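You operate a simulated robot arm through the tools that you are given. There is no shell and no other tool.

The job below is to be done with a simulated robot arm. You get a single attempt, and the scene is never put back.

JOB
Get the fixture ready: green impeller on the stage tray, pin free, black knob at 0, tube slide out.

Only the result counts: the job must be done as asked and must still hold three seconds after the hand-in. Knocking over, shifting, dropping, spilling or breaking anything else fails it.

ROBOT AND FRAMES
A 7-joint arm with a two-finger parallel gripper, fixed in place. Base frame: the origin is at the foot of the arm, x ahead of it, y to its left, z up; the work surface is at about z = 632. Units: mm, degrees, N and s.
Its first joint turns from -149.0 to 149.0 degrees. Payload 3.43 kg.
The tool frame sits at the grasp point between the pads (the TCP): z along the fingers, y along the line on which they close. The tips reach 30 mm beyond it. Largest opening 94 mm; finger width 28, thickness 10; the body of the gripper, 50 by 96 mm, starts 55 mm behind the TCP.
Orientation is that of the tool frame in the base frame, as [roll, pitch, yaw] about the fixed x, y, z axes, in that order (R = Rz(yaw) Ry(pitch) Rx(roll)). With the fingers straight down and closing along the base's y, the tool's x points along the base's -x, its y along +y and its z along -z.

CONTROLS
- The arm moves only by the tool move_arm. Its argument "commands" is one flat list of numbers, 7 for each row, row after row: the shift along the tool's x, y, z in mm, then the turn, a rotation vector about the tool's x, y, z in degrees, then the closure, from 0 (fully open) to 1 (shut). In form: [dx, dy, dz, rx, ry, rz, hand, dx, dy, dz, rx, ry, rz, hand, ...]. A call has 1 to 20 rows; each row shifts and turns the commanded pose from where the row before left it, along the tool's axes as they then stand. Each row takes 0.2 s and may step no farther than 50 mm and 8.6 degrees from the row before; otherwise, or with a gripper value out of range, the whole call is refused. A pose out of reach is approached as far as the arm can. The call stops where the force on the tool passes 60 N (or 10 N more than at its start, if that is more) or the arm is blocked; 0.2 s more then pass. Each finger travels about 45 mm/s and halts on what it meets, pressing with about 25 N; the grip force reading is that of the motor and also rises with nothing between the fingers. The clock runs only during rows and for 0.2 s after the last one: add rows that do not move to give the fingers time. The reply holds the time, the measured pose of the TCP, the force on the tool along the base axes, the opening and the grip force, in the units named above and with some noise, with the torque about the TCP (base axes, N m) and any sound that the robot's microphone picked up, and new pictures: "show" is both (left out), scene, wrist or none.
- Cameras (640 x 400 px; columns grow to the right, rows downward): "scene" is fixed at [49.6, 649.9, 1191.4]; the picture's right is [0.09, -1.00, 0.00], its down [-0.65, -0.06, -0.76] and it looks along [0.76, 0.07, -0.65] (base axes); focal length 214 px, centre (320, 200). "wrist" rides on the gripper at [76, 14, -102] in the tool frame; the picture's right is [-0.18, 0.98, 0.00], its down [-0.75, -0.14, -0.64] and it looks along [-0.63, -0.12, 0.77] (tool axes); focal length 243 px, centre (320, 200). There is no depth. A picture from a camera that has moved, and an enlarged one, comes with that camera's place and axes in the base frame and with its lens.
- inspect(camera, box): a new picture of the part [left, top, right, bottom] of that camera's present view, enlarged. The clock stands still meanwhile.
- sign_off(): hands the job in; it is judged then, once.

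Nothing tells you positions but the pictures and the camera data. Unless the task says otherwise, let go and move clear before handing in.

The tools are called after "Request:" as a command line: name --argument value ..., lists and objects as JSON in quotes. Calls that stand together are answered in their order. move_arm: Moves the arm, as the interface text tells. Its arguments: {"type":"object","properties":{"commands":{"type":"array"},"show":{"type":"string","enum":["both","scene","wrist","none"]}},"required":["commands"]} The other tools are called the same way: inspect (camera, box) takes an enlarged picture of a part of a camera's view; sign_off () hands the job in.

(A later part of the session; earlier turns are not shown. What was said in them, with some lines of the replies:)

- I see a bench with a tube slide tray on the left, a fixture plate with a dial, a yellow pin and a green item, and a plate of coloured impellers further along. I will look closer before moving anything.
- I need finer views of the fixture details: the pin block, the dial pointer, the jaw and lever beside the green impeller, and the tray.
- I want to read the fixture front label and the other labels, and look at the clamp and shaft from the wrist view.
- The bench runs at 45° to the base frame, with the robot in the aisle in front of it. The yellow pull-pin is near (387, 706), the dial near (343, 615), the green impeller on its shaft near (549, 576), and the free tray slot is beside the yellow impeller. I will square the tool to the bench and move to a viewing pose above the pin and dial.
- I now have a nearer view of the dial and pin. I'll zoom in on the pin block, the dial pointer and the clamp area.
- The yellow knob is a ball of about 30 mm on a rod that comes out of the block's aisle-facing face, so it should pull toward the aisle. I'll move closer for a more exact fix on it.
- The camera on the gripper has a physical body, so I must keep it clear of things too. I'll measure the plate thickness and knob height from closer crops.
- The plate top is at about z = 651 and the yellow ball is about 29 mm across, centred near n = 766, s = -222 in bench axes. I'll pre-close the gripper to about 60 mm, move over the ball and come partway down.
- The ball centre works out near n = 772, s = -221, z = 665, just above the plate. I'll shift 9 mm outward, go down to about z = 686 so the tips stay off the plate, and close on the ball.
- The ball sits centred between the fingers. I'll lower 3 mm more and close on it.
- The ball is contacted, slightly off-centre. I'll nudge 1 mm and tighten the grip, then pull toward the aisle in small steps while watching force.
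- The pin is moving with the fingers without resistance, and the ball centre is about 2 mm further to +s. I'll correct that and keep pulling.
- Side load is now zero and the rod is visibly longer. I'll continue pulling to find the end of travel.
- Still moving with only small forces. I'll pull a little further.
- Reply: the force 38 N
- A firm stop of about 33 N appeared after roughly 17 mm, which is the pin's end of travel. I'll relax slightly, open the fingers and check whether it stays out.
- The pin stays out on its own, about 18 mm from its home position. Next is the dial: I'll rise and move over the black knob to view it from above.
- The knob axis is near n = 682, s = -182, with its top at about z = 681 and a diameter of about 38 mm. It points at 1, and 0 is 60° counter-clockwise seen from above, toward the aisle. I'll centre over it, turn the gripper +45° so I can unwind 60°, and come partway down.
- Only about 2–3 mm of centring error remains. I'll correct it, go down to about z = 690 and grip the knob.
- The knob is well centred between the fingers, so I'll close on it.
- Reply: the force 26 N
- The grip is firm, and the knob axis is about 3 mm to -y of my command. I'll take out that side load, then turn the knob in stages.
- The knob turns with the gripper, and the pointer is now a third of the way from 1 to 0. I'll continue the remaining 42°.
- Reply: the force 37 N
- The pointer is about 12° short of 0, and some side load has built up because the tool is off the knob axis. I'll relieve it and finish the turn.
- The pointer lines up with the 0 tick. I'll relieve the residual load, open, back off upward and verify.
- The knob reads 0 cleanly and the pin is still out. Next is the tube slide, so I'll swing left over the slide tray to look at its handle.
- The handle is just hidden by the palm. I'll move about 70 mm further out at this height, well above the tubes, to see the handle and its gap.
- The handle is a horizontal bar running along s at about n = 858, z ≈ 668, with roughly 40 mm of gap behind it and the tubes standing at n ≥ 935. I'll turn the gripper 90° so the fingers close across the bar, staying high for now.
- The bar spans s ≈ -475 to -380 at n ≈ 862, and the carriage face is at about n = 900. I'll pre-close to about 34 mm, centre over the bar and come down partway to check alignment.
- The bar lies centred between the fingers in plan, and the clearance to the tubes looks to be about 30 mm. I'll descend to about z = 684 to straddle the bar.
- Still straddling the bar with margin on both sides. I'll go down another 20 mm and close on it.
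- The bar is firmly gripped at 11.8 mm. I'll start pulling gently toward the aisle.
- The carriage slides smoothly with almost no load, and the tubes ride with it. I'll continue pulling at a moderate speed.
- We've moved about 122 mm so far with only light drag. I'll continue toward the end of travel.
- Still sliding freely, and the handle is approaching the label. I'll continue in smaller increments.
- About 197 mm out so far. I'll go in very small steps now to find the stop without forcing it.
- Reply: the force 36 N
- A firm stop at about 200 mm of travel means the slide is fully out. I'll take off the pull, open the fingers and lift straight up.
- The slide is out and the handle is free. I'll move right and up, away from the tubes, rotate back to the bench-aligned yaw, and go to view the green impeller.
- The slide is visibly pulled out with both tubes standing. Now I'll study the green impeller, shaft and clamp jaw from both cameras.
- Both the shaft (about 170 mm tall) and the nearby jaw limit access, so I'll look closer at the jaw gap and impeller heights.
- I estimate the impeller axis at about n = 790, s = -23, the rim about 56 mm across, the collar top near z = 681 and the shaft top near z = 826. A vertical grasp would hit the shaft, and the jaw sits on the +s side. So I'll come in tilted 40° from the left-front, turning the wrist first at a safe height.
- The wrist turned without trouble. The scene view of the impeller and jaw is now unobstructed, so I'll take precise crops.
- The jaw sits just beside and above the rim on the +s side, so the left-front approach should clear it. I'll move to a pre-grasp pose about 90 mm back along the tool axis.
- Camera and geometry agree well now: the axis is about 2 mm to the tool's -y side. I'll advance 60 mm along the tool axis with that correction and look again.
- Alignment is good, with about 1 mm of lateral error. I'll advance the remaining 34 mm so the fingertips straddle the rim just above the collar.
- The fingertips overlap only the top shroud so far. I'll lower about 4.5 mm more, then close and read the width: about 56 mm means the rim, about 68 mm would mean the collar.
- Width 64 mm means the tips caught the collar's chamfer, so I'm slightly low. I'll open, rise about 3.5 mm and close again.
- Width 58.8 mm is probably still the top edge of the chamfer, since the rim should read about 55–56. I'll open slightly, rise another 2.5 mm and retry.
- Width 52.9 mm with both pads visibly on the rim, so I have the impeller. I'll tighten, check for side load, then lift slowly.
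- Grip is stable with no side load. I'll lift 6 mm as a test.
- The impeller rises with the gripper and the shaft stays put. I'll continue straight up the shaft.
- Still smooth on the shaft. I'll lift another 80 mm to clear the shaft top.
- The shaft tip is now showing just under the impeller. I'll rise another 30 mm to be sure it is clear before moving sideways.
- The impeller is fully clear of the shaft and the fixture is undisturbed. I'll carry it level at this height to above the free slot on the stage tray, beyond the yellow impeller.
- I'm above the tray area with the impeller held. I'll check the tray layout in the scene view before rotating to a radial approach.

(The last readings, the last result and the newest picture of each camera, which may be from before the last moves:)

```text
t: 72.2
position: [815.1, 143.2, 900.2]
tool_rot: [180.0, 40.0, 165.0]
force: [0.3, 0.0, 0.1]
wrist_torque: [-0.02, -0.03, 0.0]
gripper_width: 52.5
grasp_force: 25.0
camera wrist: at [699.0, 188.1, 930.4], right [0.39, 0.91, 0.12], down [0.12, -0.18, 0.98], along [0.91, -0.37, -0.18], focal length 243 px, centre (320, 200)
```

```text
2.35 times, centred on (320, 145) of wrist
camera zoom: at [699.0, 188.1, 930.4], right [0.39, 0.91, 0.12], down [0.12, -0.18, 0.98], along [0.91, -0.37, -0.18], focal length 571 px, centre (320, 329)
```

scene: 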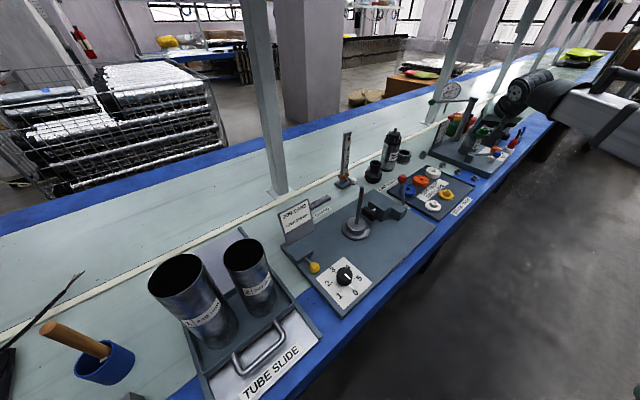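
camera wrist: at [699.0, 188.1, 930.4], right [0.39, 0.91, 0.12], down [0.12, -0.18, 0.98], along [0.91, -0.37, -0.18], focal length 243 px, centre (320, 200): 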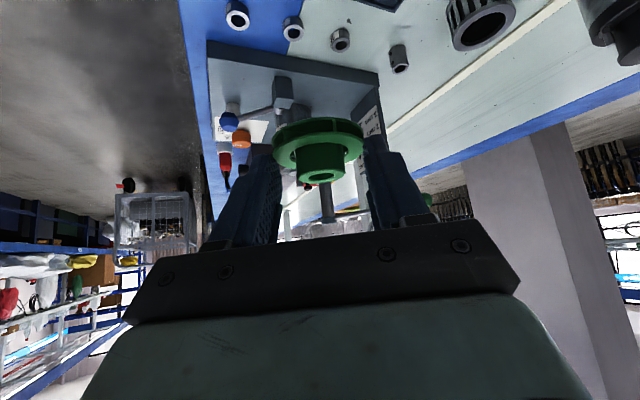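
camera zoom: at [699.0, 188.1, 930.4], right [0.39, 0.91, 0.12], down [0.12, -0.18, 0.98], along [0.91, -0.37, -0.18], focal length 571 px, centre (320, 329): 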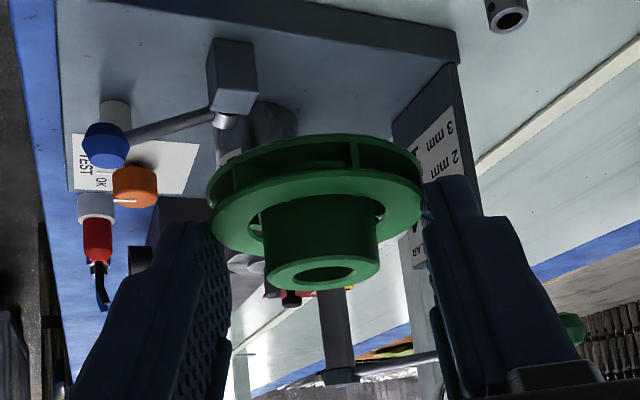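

The slot centre between the yellow impeller and the tray's right edge is about n = 682, s = 490, almost directly below. I'll rotate 30° about vertical so the camera arm hangs over the bench edge, trim the position and lower partway.

Request:
move_arm --commands '[0, 0, 0, -4.82, 0, -5.75, 0.6, 0, 0, 0, -4.82, 0, -5.75, 0.6, 0, 0, 0, -4.82, 0, -5.75, 0.6, 0, 0, 0, -4.82, 0, -5.75, 0.6, 0, 0, 0, 0, 0, 0, 0.6]' --show "none"

```text
t: 73.4
position: [815.0, 141.4, 901.0]
tool_rot: [180.0, 40.1, -164.9]
force: [-1.0, -0.5, 0.1]
wrist_torque: [-0.01, 0.01, 0.01]
gripper_width: 52.3
grasp_force: 25.0
```

Rotation is done and the grip is unchanged. Now I'll trim laterally and lower 190 mm in even steps.

Request:
move_arm --commands '[-1, -8.6, 0.9, 0, 0, 0, 0.6, 12.86, 0, 15.32, 0, 0, 0, 0.6, 16.07, 0, 19.15, 0, 0, 0, 0.6, 16.07, 0, 19.15, 0, 0, 0, 0.6, 16.07, 0, 19.15, 0, 0, 0, 0.6, 16.07, 0, 19.15, 0, 0, 0, 0.6, 16.07, 0, 19.15, 0, 0, 0, 0.6, 16.07, 0, 19.15, 0, 0, 0, 0.6, 12.86, 0, 15.32, 0, 0, 0, 0.6, 0, 0, 0, 0, 0, 0, 0.6]'

Request:
inspect --camera "wrist" --box '[200, 40, 440, 230]'

Request:
inspect --camera "scene" --box '[390, 100, 520, 220]'

```text
t: 75.6
position: [818.0, 135.0, 712.0]
tool_rot: [180.0, 40.0, -165.0]
force: [-0.1, -0.5, 0.0]
wrist_torque: [-0.01, 0.02, 0.0]
gripper_width: 52.3
grasp_force: 25.0
camera wrist: at [694.2, 115.6, 741.0], right [-0.12, 0.99, 0.12], down [0.2, -0.09, 0.98], along [0.97, 0.14, -0.18], focal length 243 px, centre (320, 200)
```

scene: 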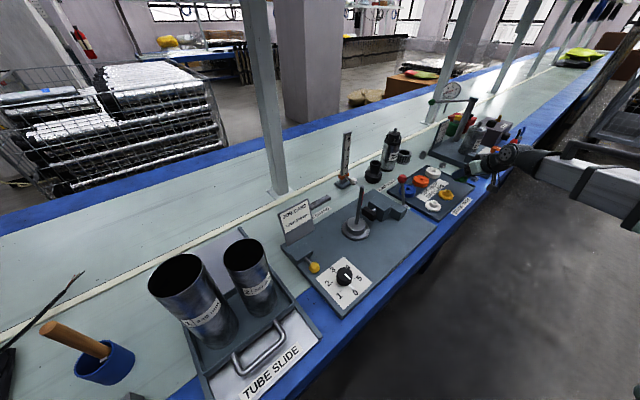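
wrist: 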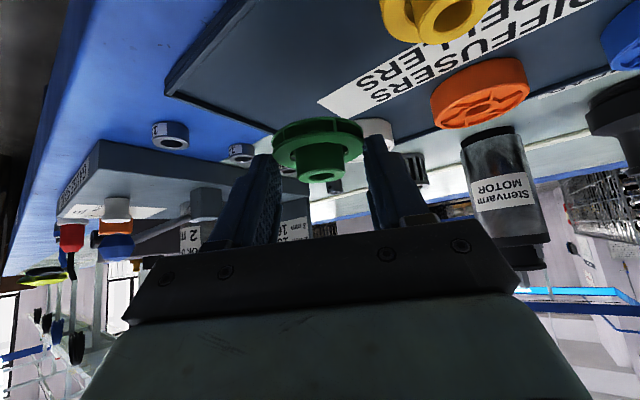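

```text
2.11 times, centred on (320, 135) of wrist
camera zoom: at [694.2, 115.6, 741.0], right [-0.12, 0.99, 0.12], down [0.2, -0.09, 0.98], along [0.97, 0.14, -0.18], focal length 511 px, centre (320, 337)
```

zoom: 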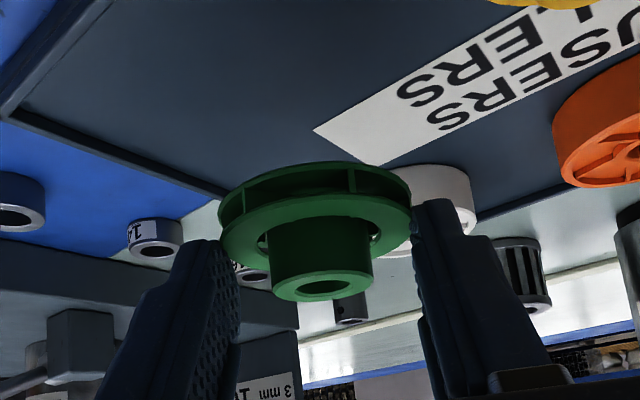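

```text
3.33 times, centred on (455, 160) of scene
camera zoom: at [49.6, 649.9, 1191.4], right [0.09, -1.0, 0.0], down [-0.65, -0.06, -0.76], along [0.76, 0.07, -0.65], focal length 715 px, centre (-130, 333)
```

zoom: 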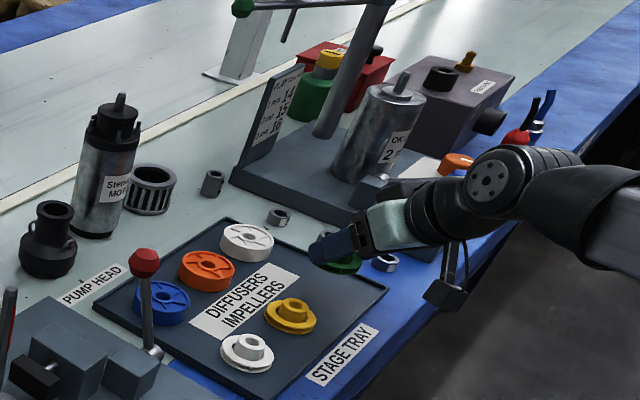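

All clear beneath and around the slot. I'll continue down in 5 mm steps to just above the tray.

Request:
move_arm --commands '[3.21, 0, 3.83, 0, 0, 0, 0.6, 3.21, 0, 3.83, 0, 0, 0, 0.6, 3.21, 0, 3.83, 0, 0, 0, 0.6, 3.21, 0, 3.83, 0, 0, 0, 0.6, 3.21, 0, 3.83, 0, 0, 0, 0.6, 3.21, 0, 3.83, 0, 0, 0, 0.6, 0, 0, 0, 0, 0, 0, 0.6]' --show "wrist"

Request:
inspect --camera "wrist" --box '[220, 60, 420, 230]'

Request:
inspect --camera "scene" --box '[420, 140, 510, 220]'

```text
t: 77.2
position: [817.7, 133.8, 681.9]
tool_rot: [-180.0, 40.0, -164.9]
force: [-0.6, -0.1, -0.6]
wrist_torque: [-0.01, 0.0, -0.01]
gripper_width: 52.4
grasp_force: 24.9
camera wrist: at [694.4, 116.1, 711.3], right [-0.12, 0.99, 0.12], down [0.2, -0.09, 0.98], along [0.97, 0.14, -0.18], focal length 243 px, centre (320, 200)
```

wrist: 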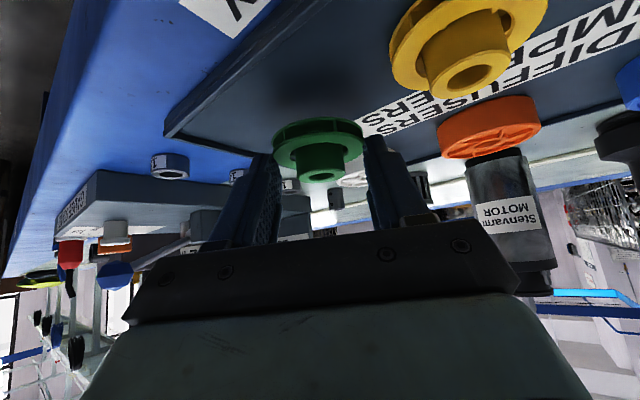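

```text
2.35 times, centred on (320, 145) of wrist
camera zoom: at [694.4, 116.1, 711.3], right [-0.12, 0.99, 0.12], down [0.2, -0.09, 0.98], along [0.97, 0.14, -0.18], focal length 571 px, centre (320, 329)
```

zoom: 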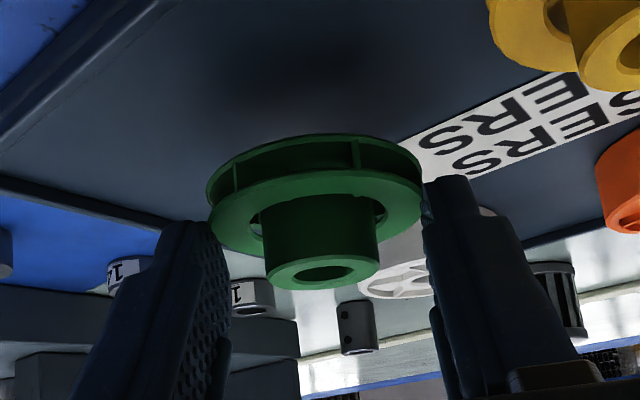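

```text
5.00 times, centred on (465, 180) of scene
camera zoom: at [49.6, 649.9, 1191.4], right [0.09, -1.0, 0.0], down [-0.65, -0.06, -0.76], along [0.76, 0.07, -0.65], focal length 1072 px, centre (-405, 300)
```

zoom: 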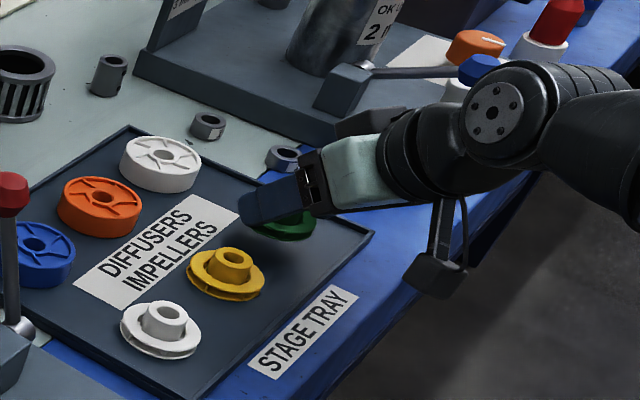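

The shadow shows the impeller about 10–15 mm above the tray. I'll lower in 2 mm steps now and watch for contact force.

Request:
move_arm --commands '[1.29, 0, 1.53, 0, 0, 0, 0.6, 1.29, 0, 1.53, 0, 0, 0, 0.6, 1.29, 0, 1.53, 0, 0, 0, 0.6, 1.29, 0, 1.53, 0, 0, 0, 0.6, 0, 0, 0, 0, 0, 0, 0.6]' --show "none"

Request:
inspect --camera "wrist" --box '[220, 60, 420, 230]'

```text
t: 78.4
position: [817.6, 134.6, 674.1]
tool_rot: [-179.9, 40.0, -165.0]
force: [-0.5, 0.1, -0.7]
wrist_torque: [0.01, 0.01, 0.0]
gripper_width: 52.3
grasp_force: 25.0
```

```text
2.35 times, centred on (320, 145) of wrist
camera zoom: at [694.5, 115.8, 703.4], right [-0.12, 0.99, 0.12], down [0.2, -0.09, 0.98], along [0.97, 0.14, -0.18], focal length 571 px, centre (320, 329)
```

zoom: 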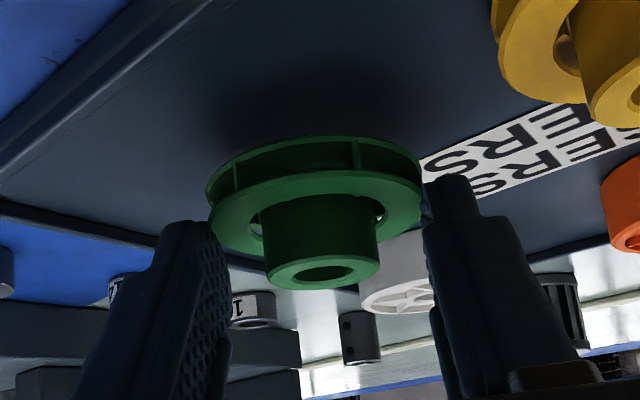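

Close now, still no contact. I'll continue in 1.5 mm steps.

Request:
move_arm --commands '[0.96, 0, 1.15, 0, 0, 0, 0.6, 0.96, 0, 1.15, 0, 0, 0, 0.6, 0, 0, 0, 0, 0, 0, 0.6]' --show "none"

Request:
move_arm --commands '[0.96, 0, 1.15, 0, 0, 0, 0.6, 0.64, 0, 0.77, 0, 0, 0, 0.6, 0, 0, 0, 0, 0, 0, 0.6]' --show "none"

Request:
inspect --camera "wrist" --box '[220, 60, 420, 230]'

```text
t: 79.2
position: [818.3, 133.1, 670.1]
tool_rot: [-180.0, 40.0, -165.2]
force: [0.4, -0.1, -0.6]
wrist_torque: [-0.03, 0.04, 0.0]
gripper_width: 52.2
grasp_force: 25.8
```

```text
t: 80.0
position: [818.1, 134.2, 667.4]
tool_rot: [180.0, 40.0, -165.0]
force: [-0.7, 0.2, -1.4]
wrist_torque: [0.02, -0.02, 0.03]
gripper_width: 52.3
grasp_force: 25.1
```

```text
2.35 times, centred on (320, 145) of wrist
camera zoom: at [694.2, 115.6, 697.9], right [-0.12, 0.99, 0.12], down [0.2, -0.09, 0.98], along [0.97, 0.14, -0.18], focal length 571 px, centre (320, 329)
```

zoom: 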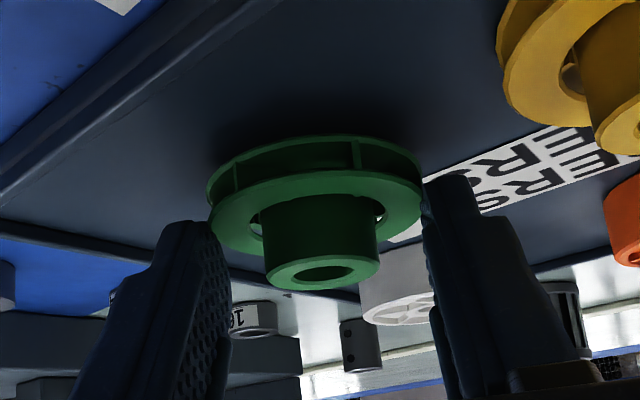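

No contact yet. I'll keep lowering 2 mm at a time and check force each time.

Request:
move_arm --commands '[0.64, 0, 0.77, 0, 0, 0, 0.6, 0.64, 0, 0.77, 0, 0, 0, 0.6, 0, 0, 0, 0, 0, 0, 0.6]' --show "none"

Request:
inspect --camera "scene" --box '[430, 150, 500, 215]'

```text
t: 80.8
position: [817.7, 135.3, 666.0]
tool_rot: [179.9, 40.0, -165.0]
force: [-0.2, -0.9, 0.0]
wrist_torque: [0.02, 0.0, 0.01]
gripper_width: 52.4
grasp_force: 24.8
```

```text
6.15 times, centred on (465, 182) of scene
camera zoom: at [49.6, 649.9, 1191.4], right [0.09, -1.0, 0.0], down [-0.65, -0.06, -0.76], along [0.76, 0.07, -0.65], focal length 1320 px, centre (-572, 308)
```

zoom: 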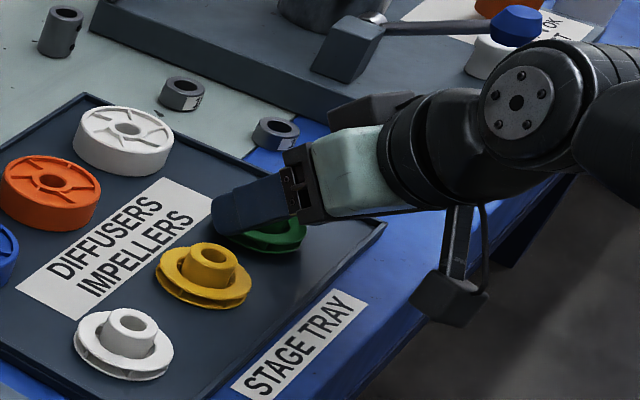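

Still free. I'll take two more small steps down.

Request:
move_arm --commands '[0.64, 0, 0.77, 0, 0, 0, 0.6, 0.64, 0, 0.77, 0, 0, 0, 0.6, 0, 0, 0, 0, 0, 0, 0.6]' --show "none"

Request:
move_arm --commands '[0.64, 0, 0.77, 0, 0, 0, 0.6, 0, 0, 0, 0, 0, 0, 0.6]' --show "none"

Request:
inspect --camera "wrist" --box '[220, 60, 420, 230]'

```text
t: 81.6
position: [818.7, 134.3, 664.8]
tool_rot: [180.0, 40.0, -164.9]
force: [0.5, -1.1, 0.1]
wrist_torque: [0.03, -0.01, -0.01]
gripper_width: 52.2
grasp_force: 25.2
```

```text
t: 82.2
position: [817.8, 134.3, 663.0]
tool_rot: [179.9, 40.0, -165.0]
force: [-0.3, 0.8, 0.2]
wrist_torque: [0.0, -0.01, -0.02]
gripper_width: 52.1
grasp_force: 25.1
```

```text
2.35 times, centred on (320, 145) of wrist
camera zoom: at [694.6, 116.0, 692.9], right [-0.12, 0.99, 0.12], down [0.2, -0.09, 0.98], along [0.97, 0.14, -0.18], focal length 571 px, centre (320, 329)
```

zoom: 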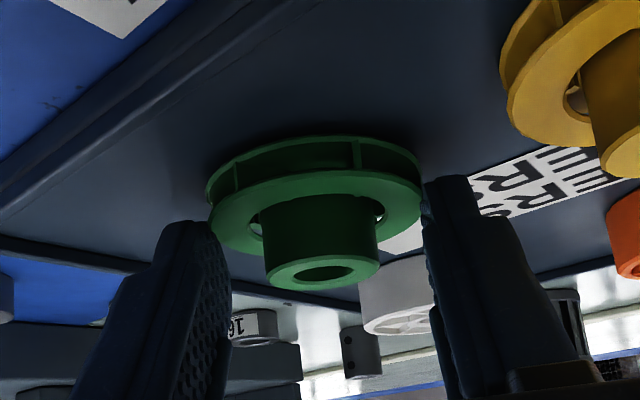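

The shadow is nearly touching the rim. One millimetre at a time now.

Request:
move_arm --commands '[0.64, 0, 0.77, 0, 0, 0, 0.6, 0, 0, 0, 0, 0, 0, 0.6]' --show "none"

Request:
move_arm --commands '[0.64, 0, 0.77, 0, 0, 0, 0.6, 0, 0, 0, 0, 0, 0, 0.6]' --show "none"

Request:
inspect --camera "wrist" --box '[240, 90, 400, 210]'

```text
t: 82.8
position: [817.9, 134.2, 663.4]
tool_rot: [-179.9, 40.0, -165.0]
force: [0.3, 0.3, -0.5]
wrist_torque: [0.02, -0.02, 0.02]
gripper_width: 52.3
grasp_force: 24.8
```

```text
t: 83.4
position: [817.8, 133.2, 661.7]
tool_rot: [-180.0, 40.1, -165.0]
force: [-0.9, 1.2, 10.1]
wrist_torque: [-0.22, -0.08, -0.01]
gripper_width: 52.1
grasp_force: 24.9
```

```text
3.33 times, centred on (320, 150) of wrist
camera zoom: at [694.5, 115.9, 691.3], right [-0.12, 0.99, 0.12], down [0.19, -0.09, 0.98], along [0.97, 0.14, -0.18], focal length 809 px, centre (320, 367)
```

zoom: 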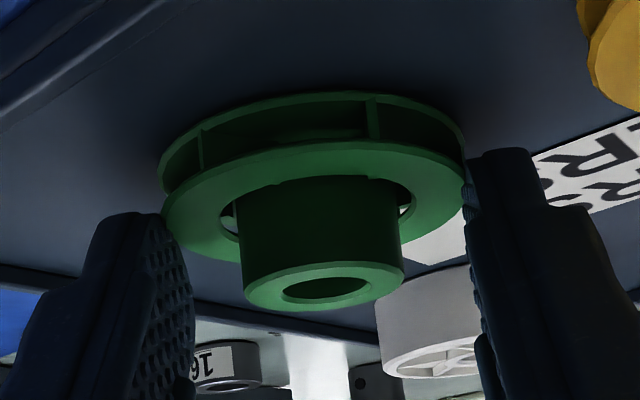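

The impeller has touched down with 10 N of contact force. I'll open the fingers gently and check before retreating.

Request:
move_arm --commands '[0, 0, 0, 0, 0, 0, 0.5, 0, 0, 0, 0, 0, 0, 0.42, 0, 0, 0, 0, 0, 0, 0.34, 0, 0, 0, 0, 0, 0, 0.26, 0, 0, 0, 0, 0, 0, 0.26]' --show "wrist"

Request:
inspect --camera "wrist" --box '[220, 80, 420, 220]'

```text
t: 84.6
position: [819.0, 134.6, 660.4]
tool_rot: [-180.0, 39.9, -165.0]
force: [0.1, -0.5, 0.3]
wrist_torque: [-0.03, -0.01, 0.01]
gripper_width: 69.7
grasp_force: 0.1
camera wrist: at [694.6, 115.9, 690.8], right [-0.12, 0.99, 0.12], down [0.2, -0.09, 0.98], along [0.97, 0.14, -0.18], focal length 243 px, centre (320, 200)
```

wrist: 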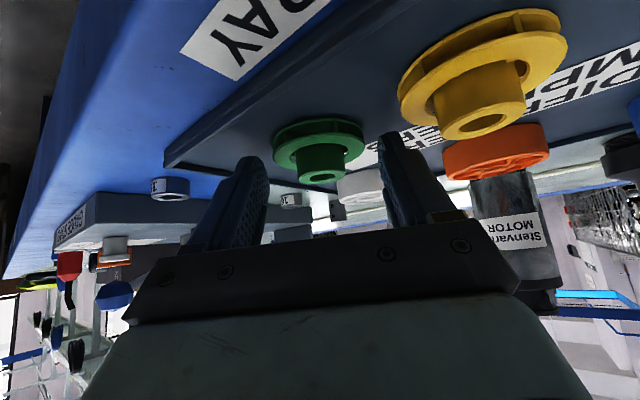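

```text
2.86 times, centred on (320, 150) of wrist
camera zoom: at [694.6, 115.9, 690.8], right [-0.12, 0.99, 0.12], down [0.2, -0.09, 0.98], along [0.97, 0.14, -0.18], focal length 693 px, centre (320, 343)
```

zoom: 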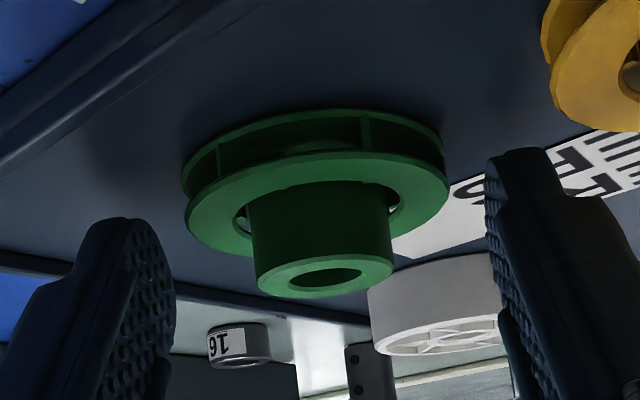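

The impeller sits flat on the tray, free of both fingers. I'll retreat straight back along the tool axis and then up.

Request:
move_arm --commands '[0, 0, -10, 0, 0, 0, 0.26, 0, 0, -20, 0, 0, 0, 0.26, 0, 0, -25, 0, 0, 0, 0.26, 0, 0, -30, 0, 0, 0, 0.26, -19.3, 0, -23, 0, 0, 0, 0.2, -19.3, 0, -23, 0, 0, 0, 0.1, -19.3, 0, -23, 0, 0, 0, 0, -19.3, 0, -23, 0, 0, 0, 0, 0, 0, 0, 0, 0, 0, 0]'

Request:
inspect --camera "scene" --box '[390, 130, 530, 230]'

Request:
inspect --camera "scene" --box '[260, 170, 420, 320]'

```text
t: 86.6
position: [767.1, 119.8, 847.1]
tool_rot: [-180.0, 40.0, -165.1]
force: [-0.9, 0.0, -0.5]
wrist_torque: [0.02, -0.03, 0.0]
gripper_width: 94.1
grasp_force: 0.1
camera wrist: at [642.5, 101.7, 876.7], right [-0.12, 0.99, 0.12], down [0.2, -0.09, 0.98], along [0.97, 0.14, -0.18], focal length 243 px, centre (320, 200)
```

scene: 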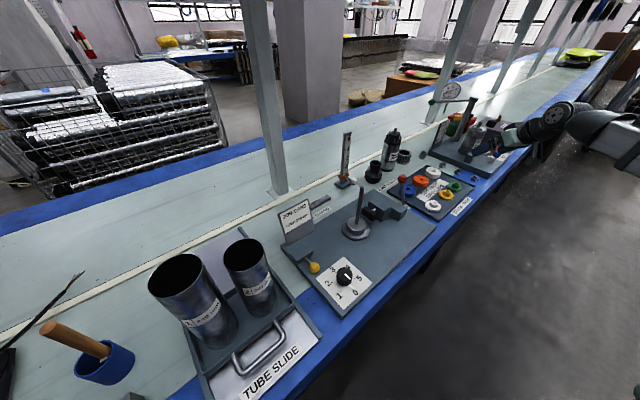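
wrist: 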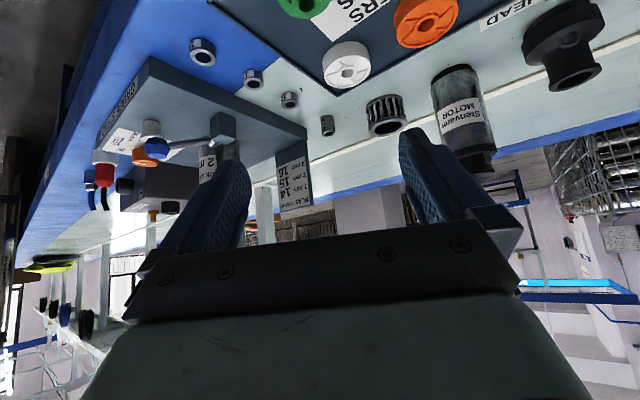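

```text
4.00 times, centred on (460, 180) of scene
camera zoom: at [49.6, 649.9, 1191.4], right [0.09, -1.0, 0.0], down [-0.65, -0.06, -0.76], along [0.76, 0.07, -0.65], focal length 858 px, centre (-240, 280)
```

zoom: 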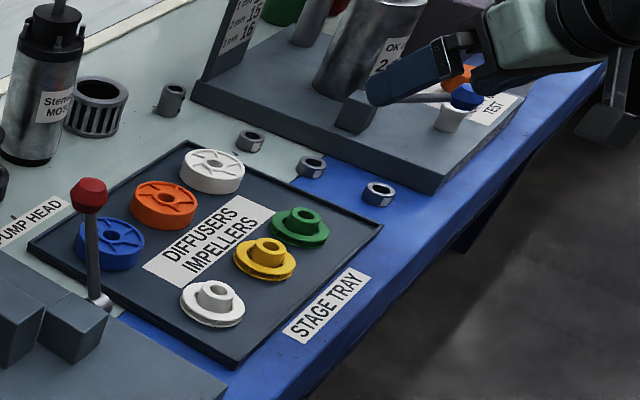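

```text
2.67 times, centred on (340, 245) of scene
camera zoom: at [49.6, 649.9, 1191.4], right [0.09, -1.0, 0.0], down [-0.65, -0.06, -0.76], along [0.76, 0.07, -0.65], focal length 572 px, centre (267, 80)
```

zoom: 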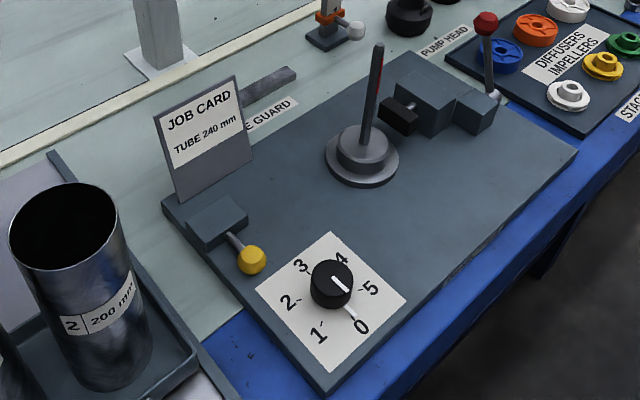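

The green impeller rests on the stage tray beside the yellow one, the shaft is bare, the knob points to 0 and the pin is out. I'll do a final close check of each item before handing in.

Request:
inspect --camera "scene" --box '[300, 250, 375, 315]'

Request:
inspect --camera "scene" --box '[140, 220, 340, 400]'

Request:
inspect --camera "scene" --box '[430, 165, 490, 215]'

Request:
inspect --camera "scene" --box '[330, 120, 540, 220]'

```text
6.15 times, centred on (338, 282) of scene
camera zoom: at [49.6, 649.9, 1191.4], right [0.09, -1.0, 0.0], down [-0.65, -0.06, -0.76], along [0.76, 0.07, -0.65], focal length 1320 px, centre (212, -308)
```

zoom: 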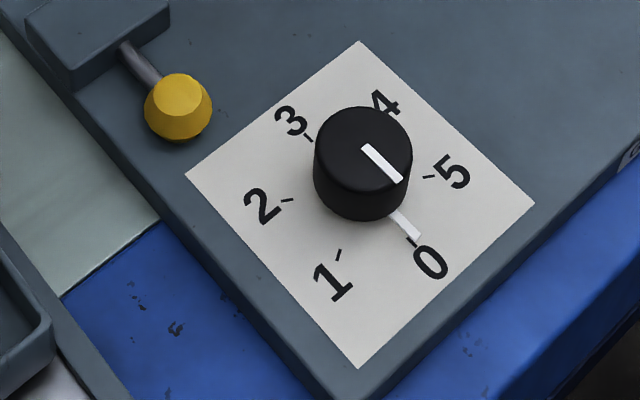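

```text
2.22 times, centred on (240, 310) of scene
camera zoom: at [49.6, 649.9, 1191.4], right [0.09, -1.0, 0.0], down [-0.65, -0.06, -0.76], along [0.76, 0.07, -0.65], focal length 477 px, centre (498, -44)
```

zoom: 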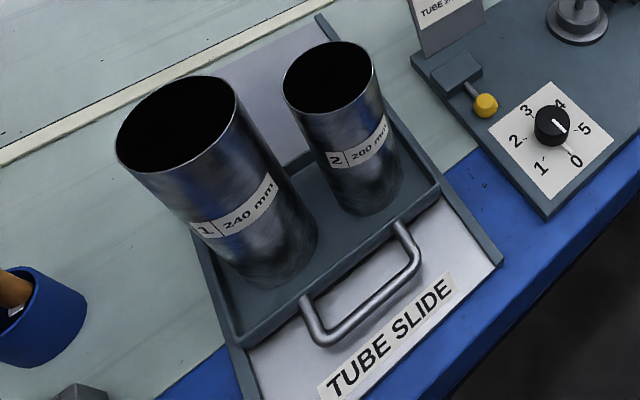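

```text
8.00 times, centred on (460, 190) of scene
camera zoom: at [49.6, 649.9, 1191.4], right [0.09, -1.0, 0.0], down [-0.65, -0.06, -0.76], along [0.76, 0.07, -0.65], focal length 1716 px, centre (-800, 280)
```

zoom: 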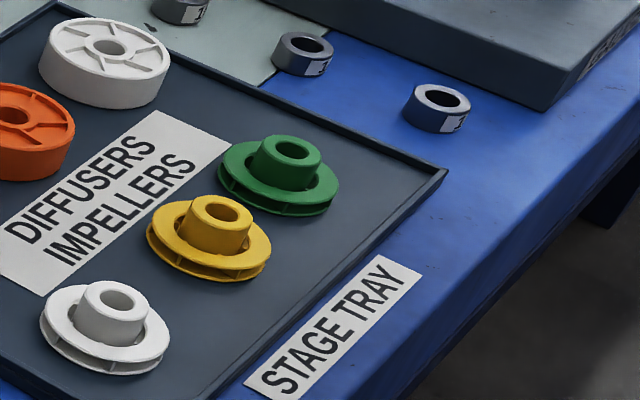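

```text
3.05 times, centred on (435, 170) of scene
camera zoom: at [49.6, 649.9, 1191.4], right [0.09, -1.0, 0.0], down [-0.65, -0.06, -0.76], along [0.76, 0.07, -0.65], focal length 654 px, centre (-30, 291)
```

zoom: 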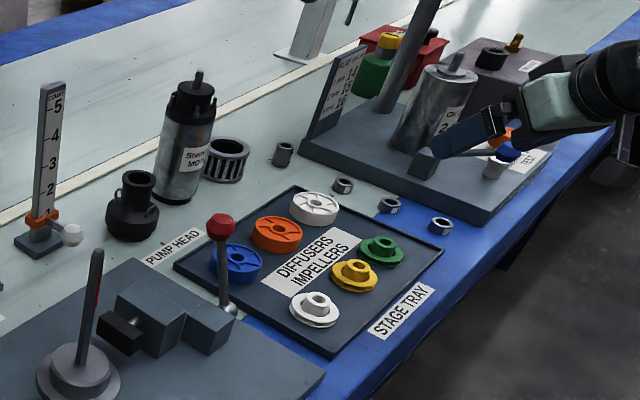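

All four states are confirmed in the pictures:
- **Impeller:** the green impeller is flat on the stage tray.
- **Pin:** pulled out and holding.
- **Knob:** the pointer is on 0.
- **Tube slide:** fully out with both tubes standing.

The gripper is empty and clear, so I'm handing in.

Request:
sign_off

```text
The job is handed in.
```

The fixture is set as you asked, and I've handed the job in. The final pictures showed everything in place, but I haven't seen the judged result.

- **Green impeller:** it sits flat on the stage tray beside the yellow one, and the shaft it came from is bare.
- **Pin:** I took "pin" to mean the yellow-knobbed pull-pin. It is pulled out about 18 mm to its stop and stayed there after I let go.
- **Black knob:** it was turned from 1 and now points at 0.
- **Tube slide:** it is pulled out about 200 mm to its stop, with both tubes still standing.

While positioning for the impeller, the fingers closed on the collar under it twice before getting the rim. I saw no sign that the collar or anything else moved. The gripper ended empty and clear of the bench.
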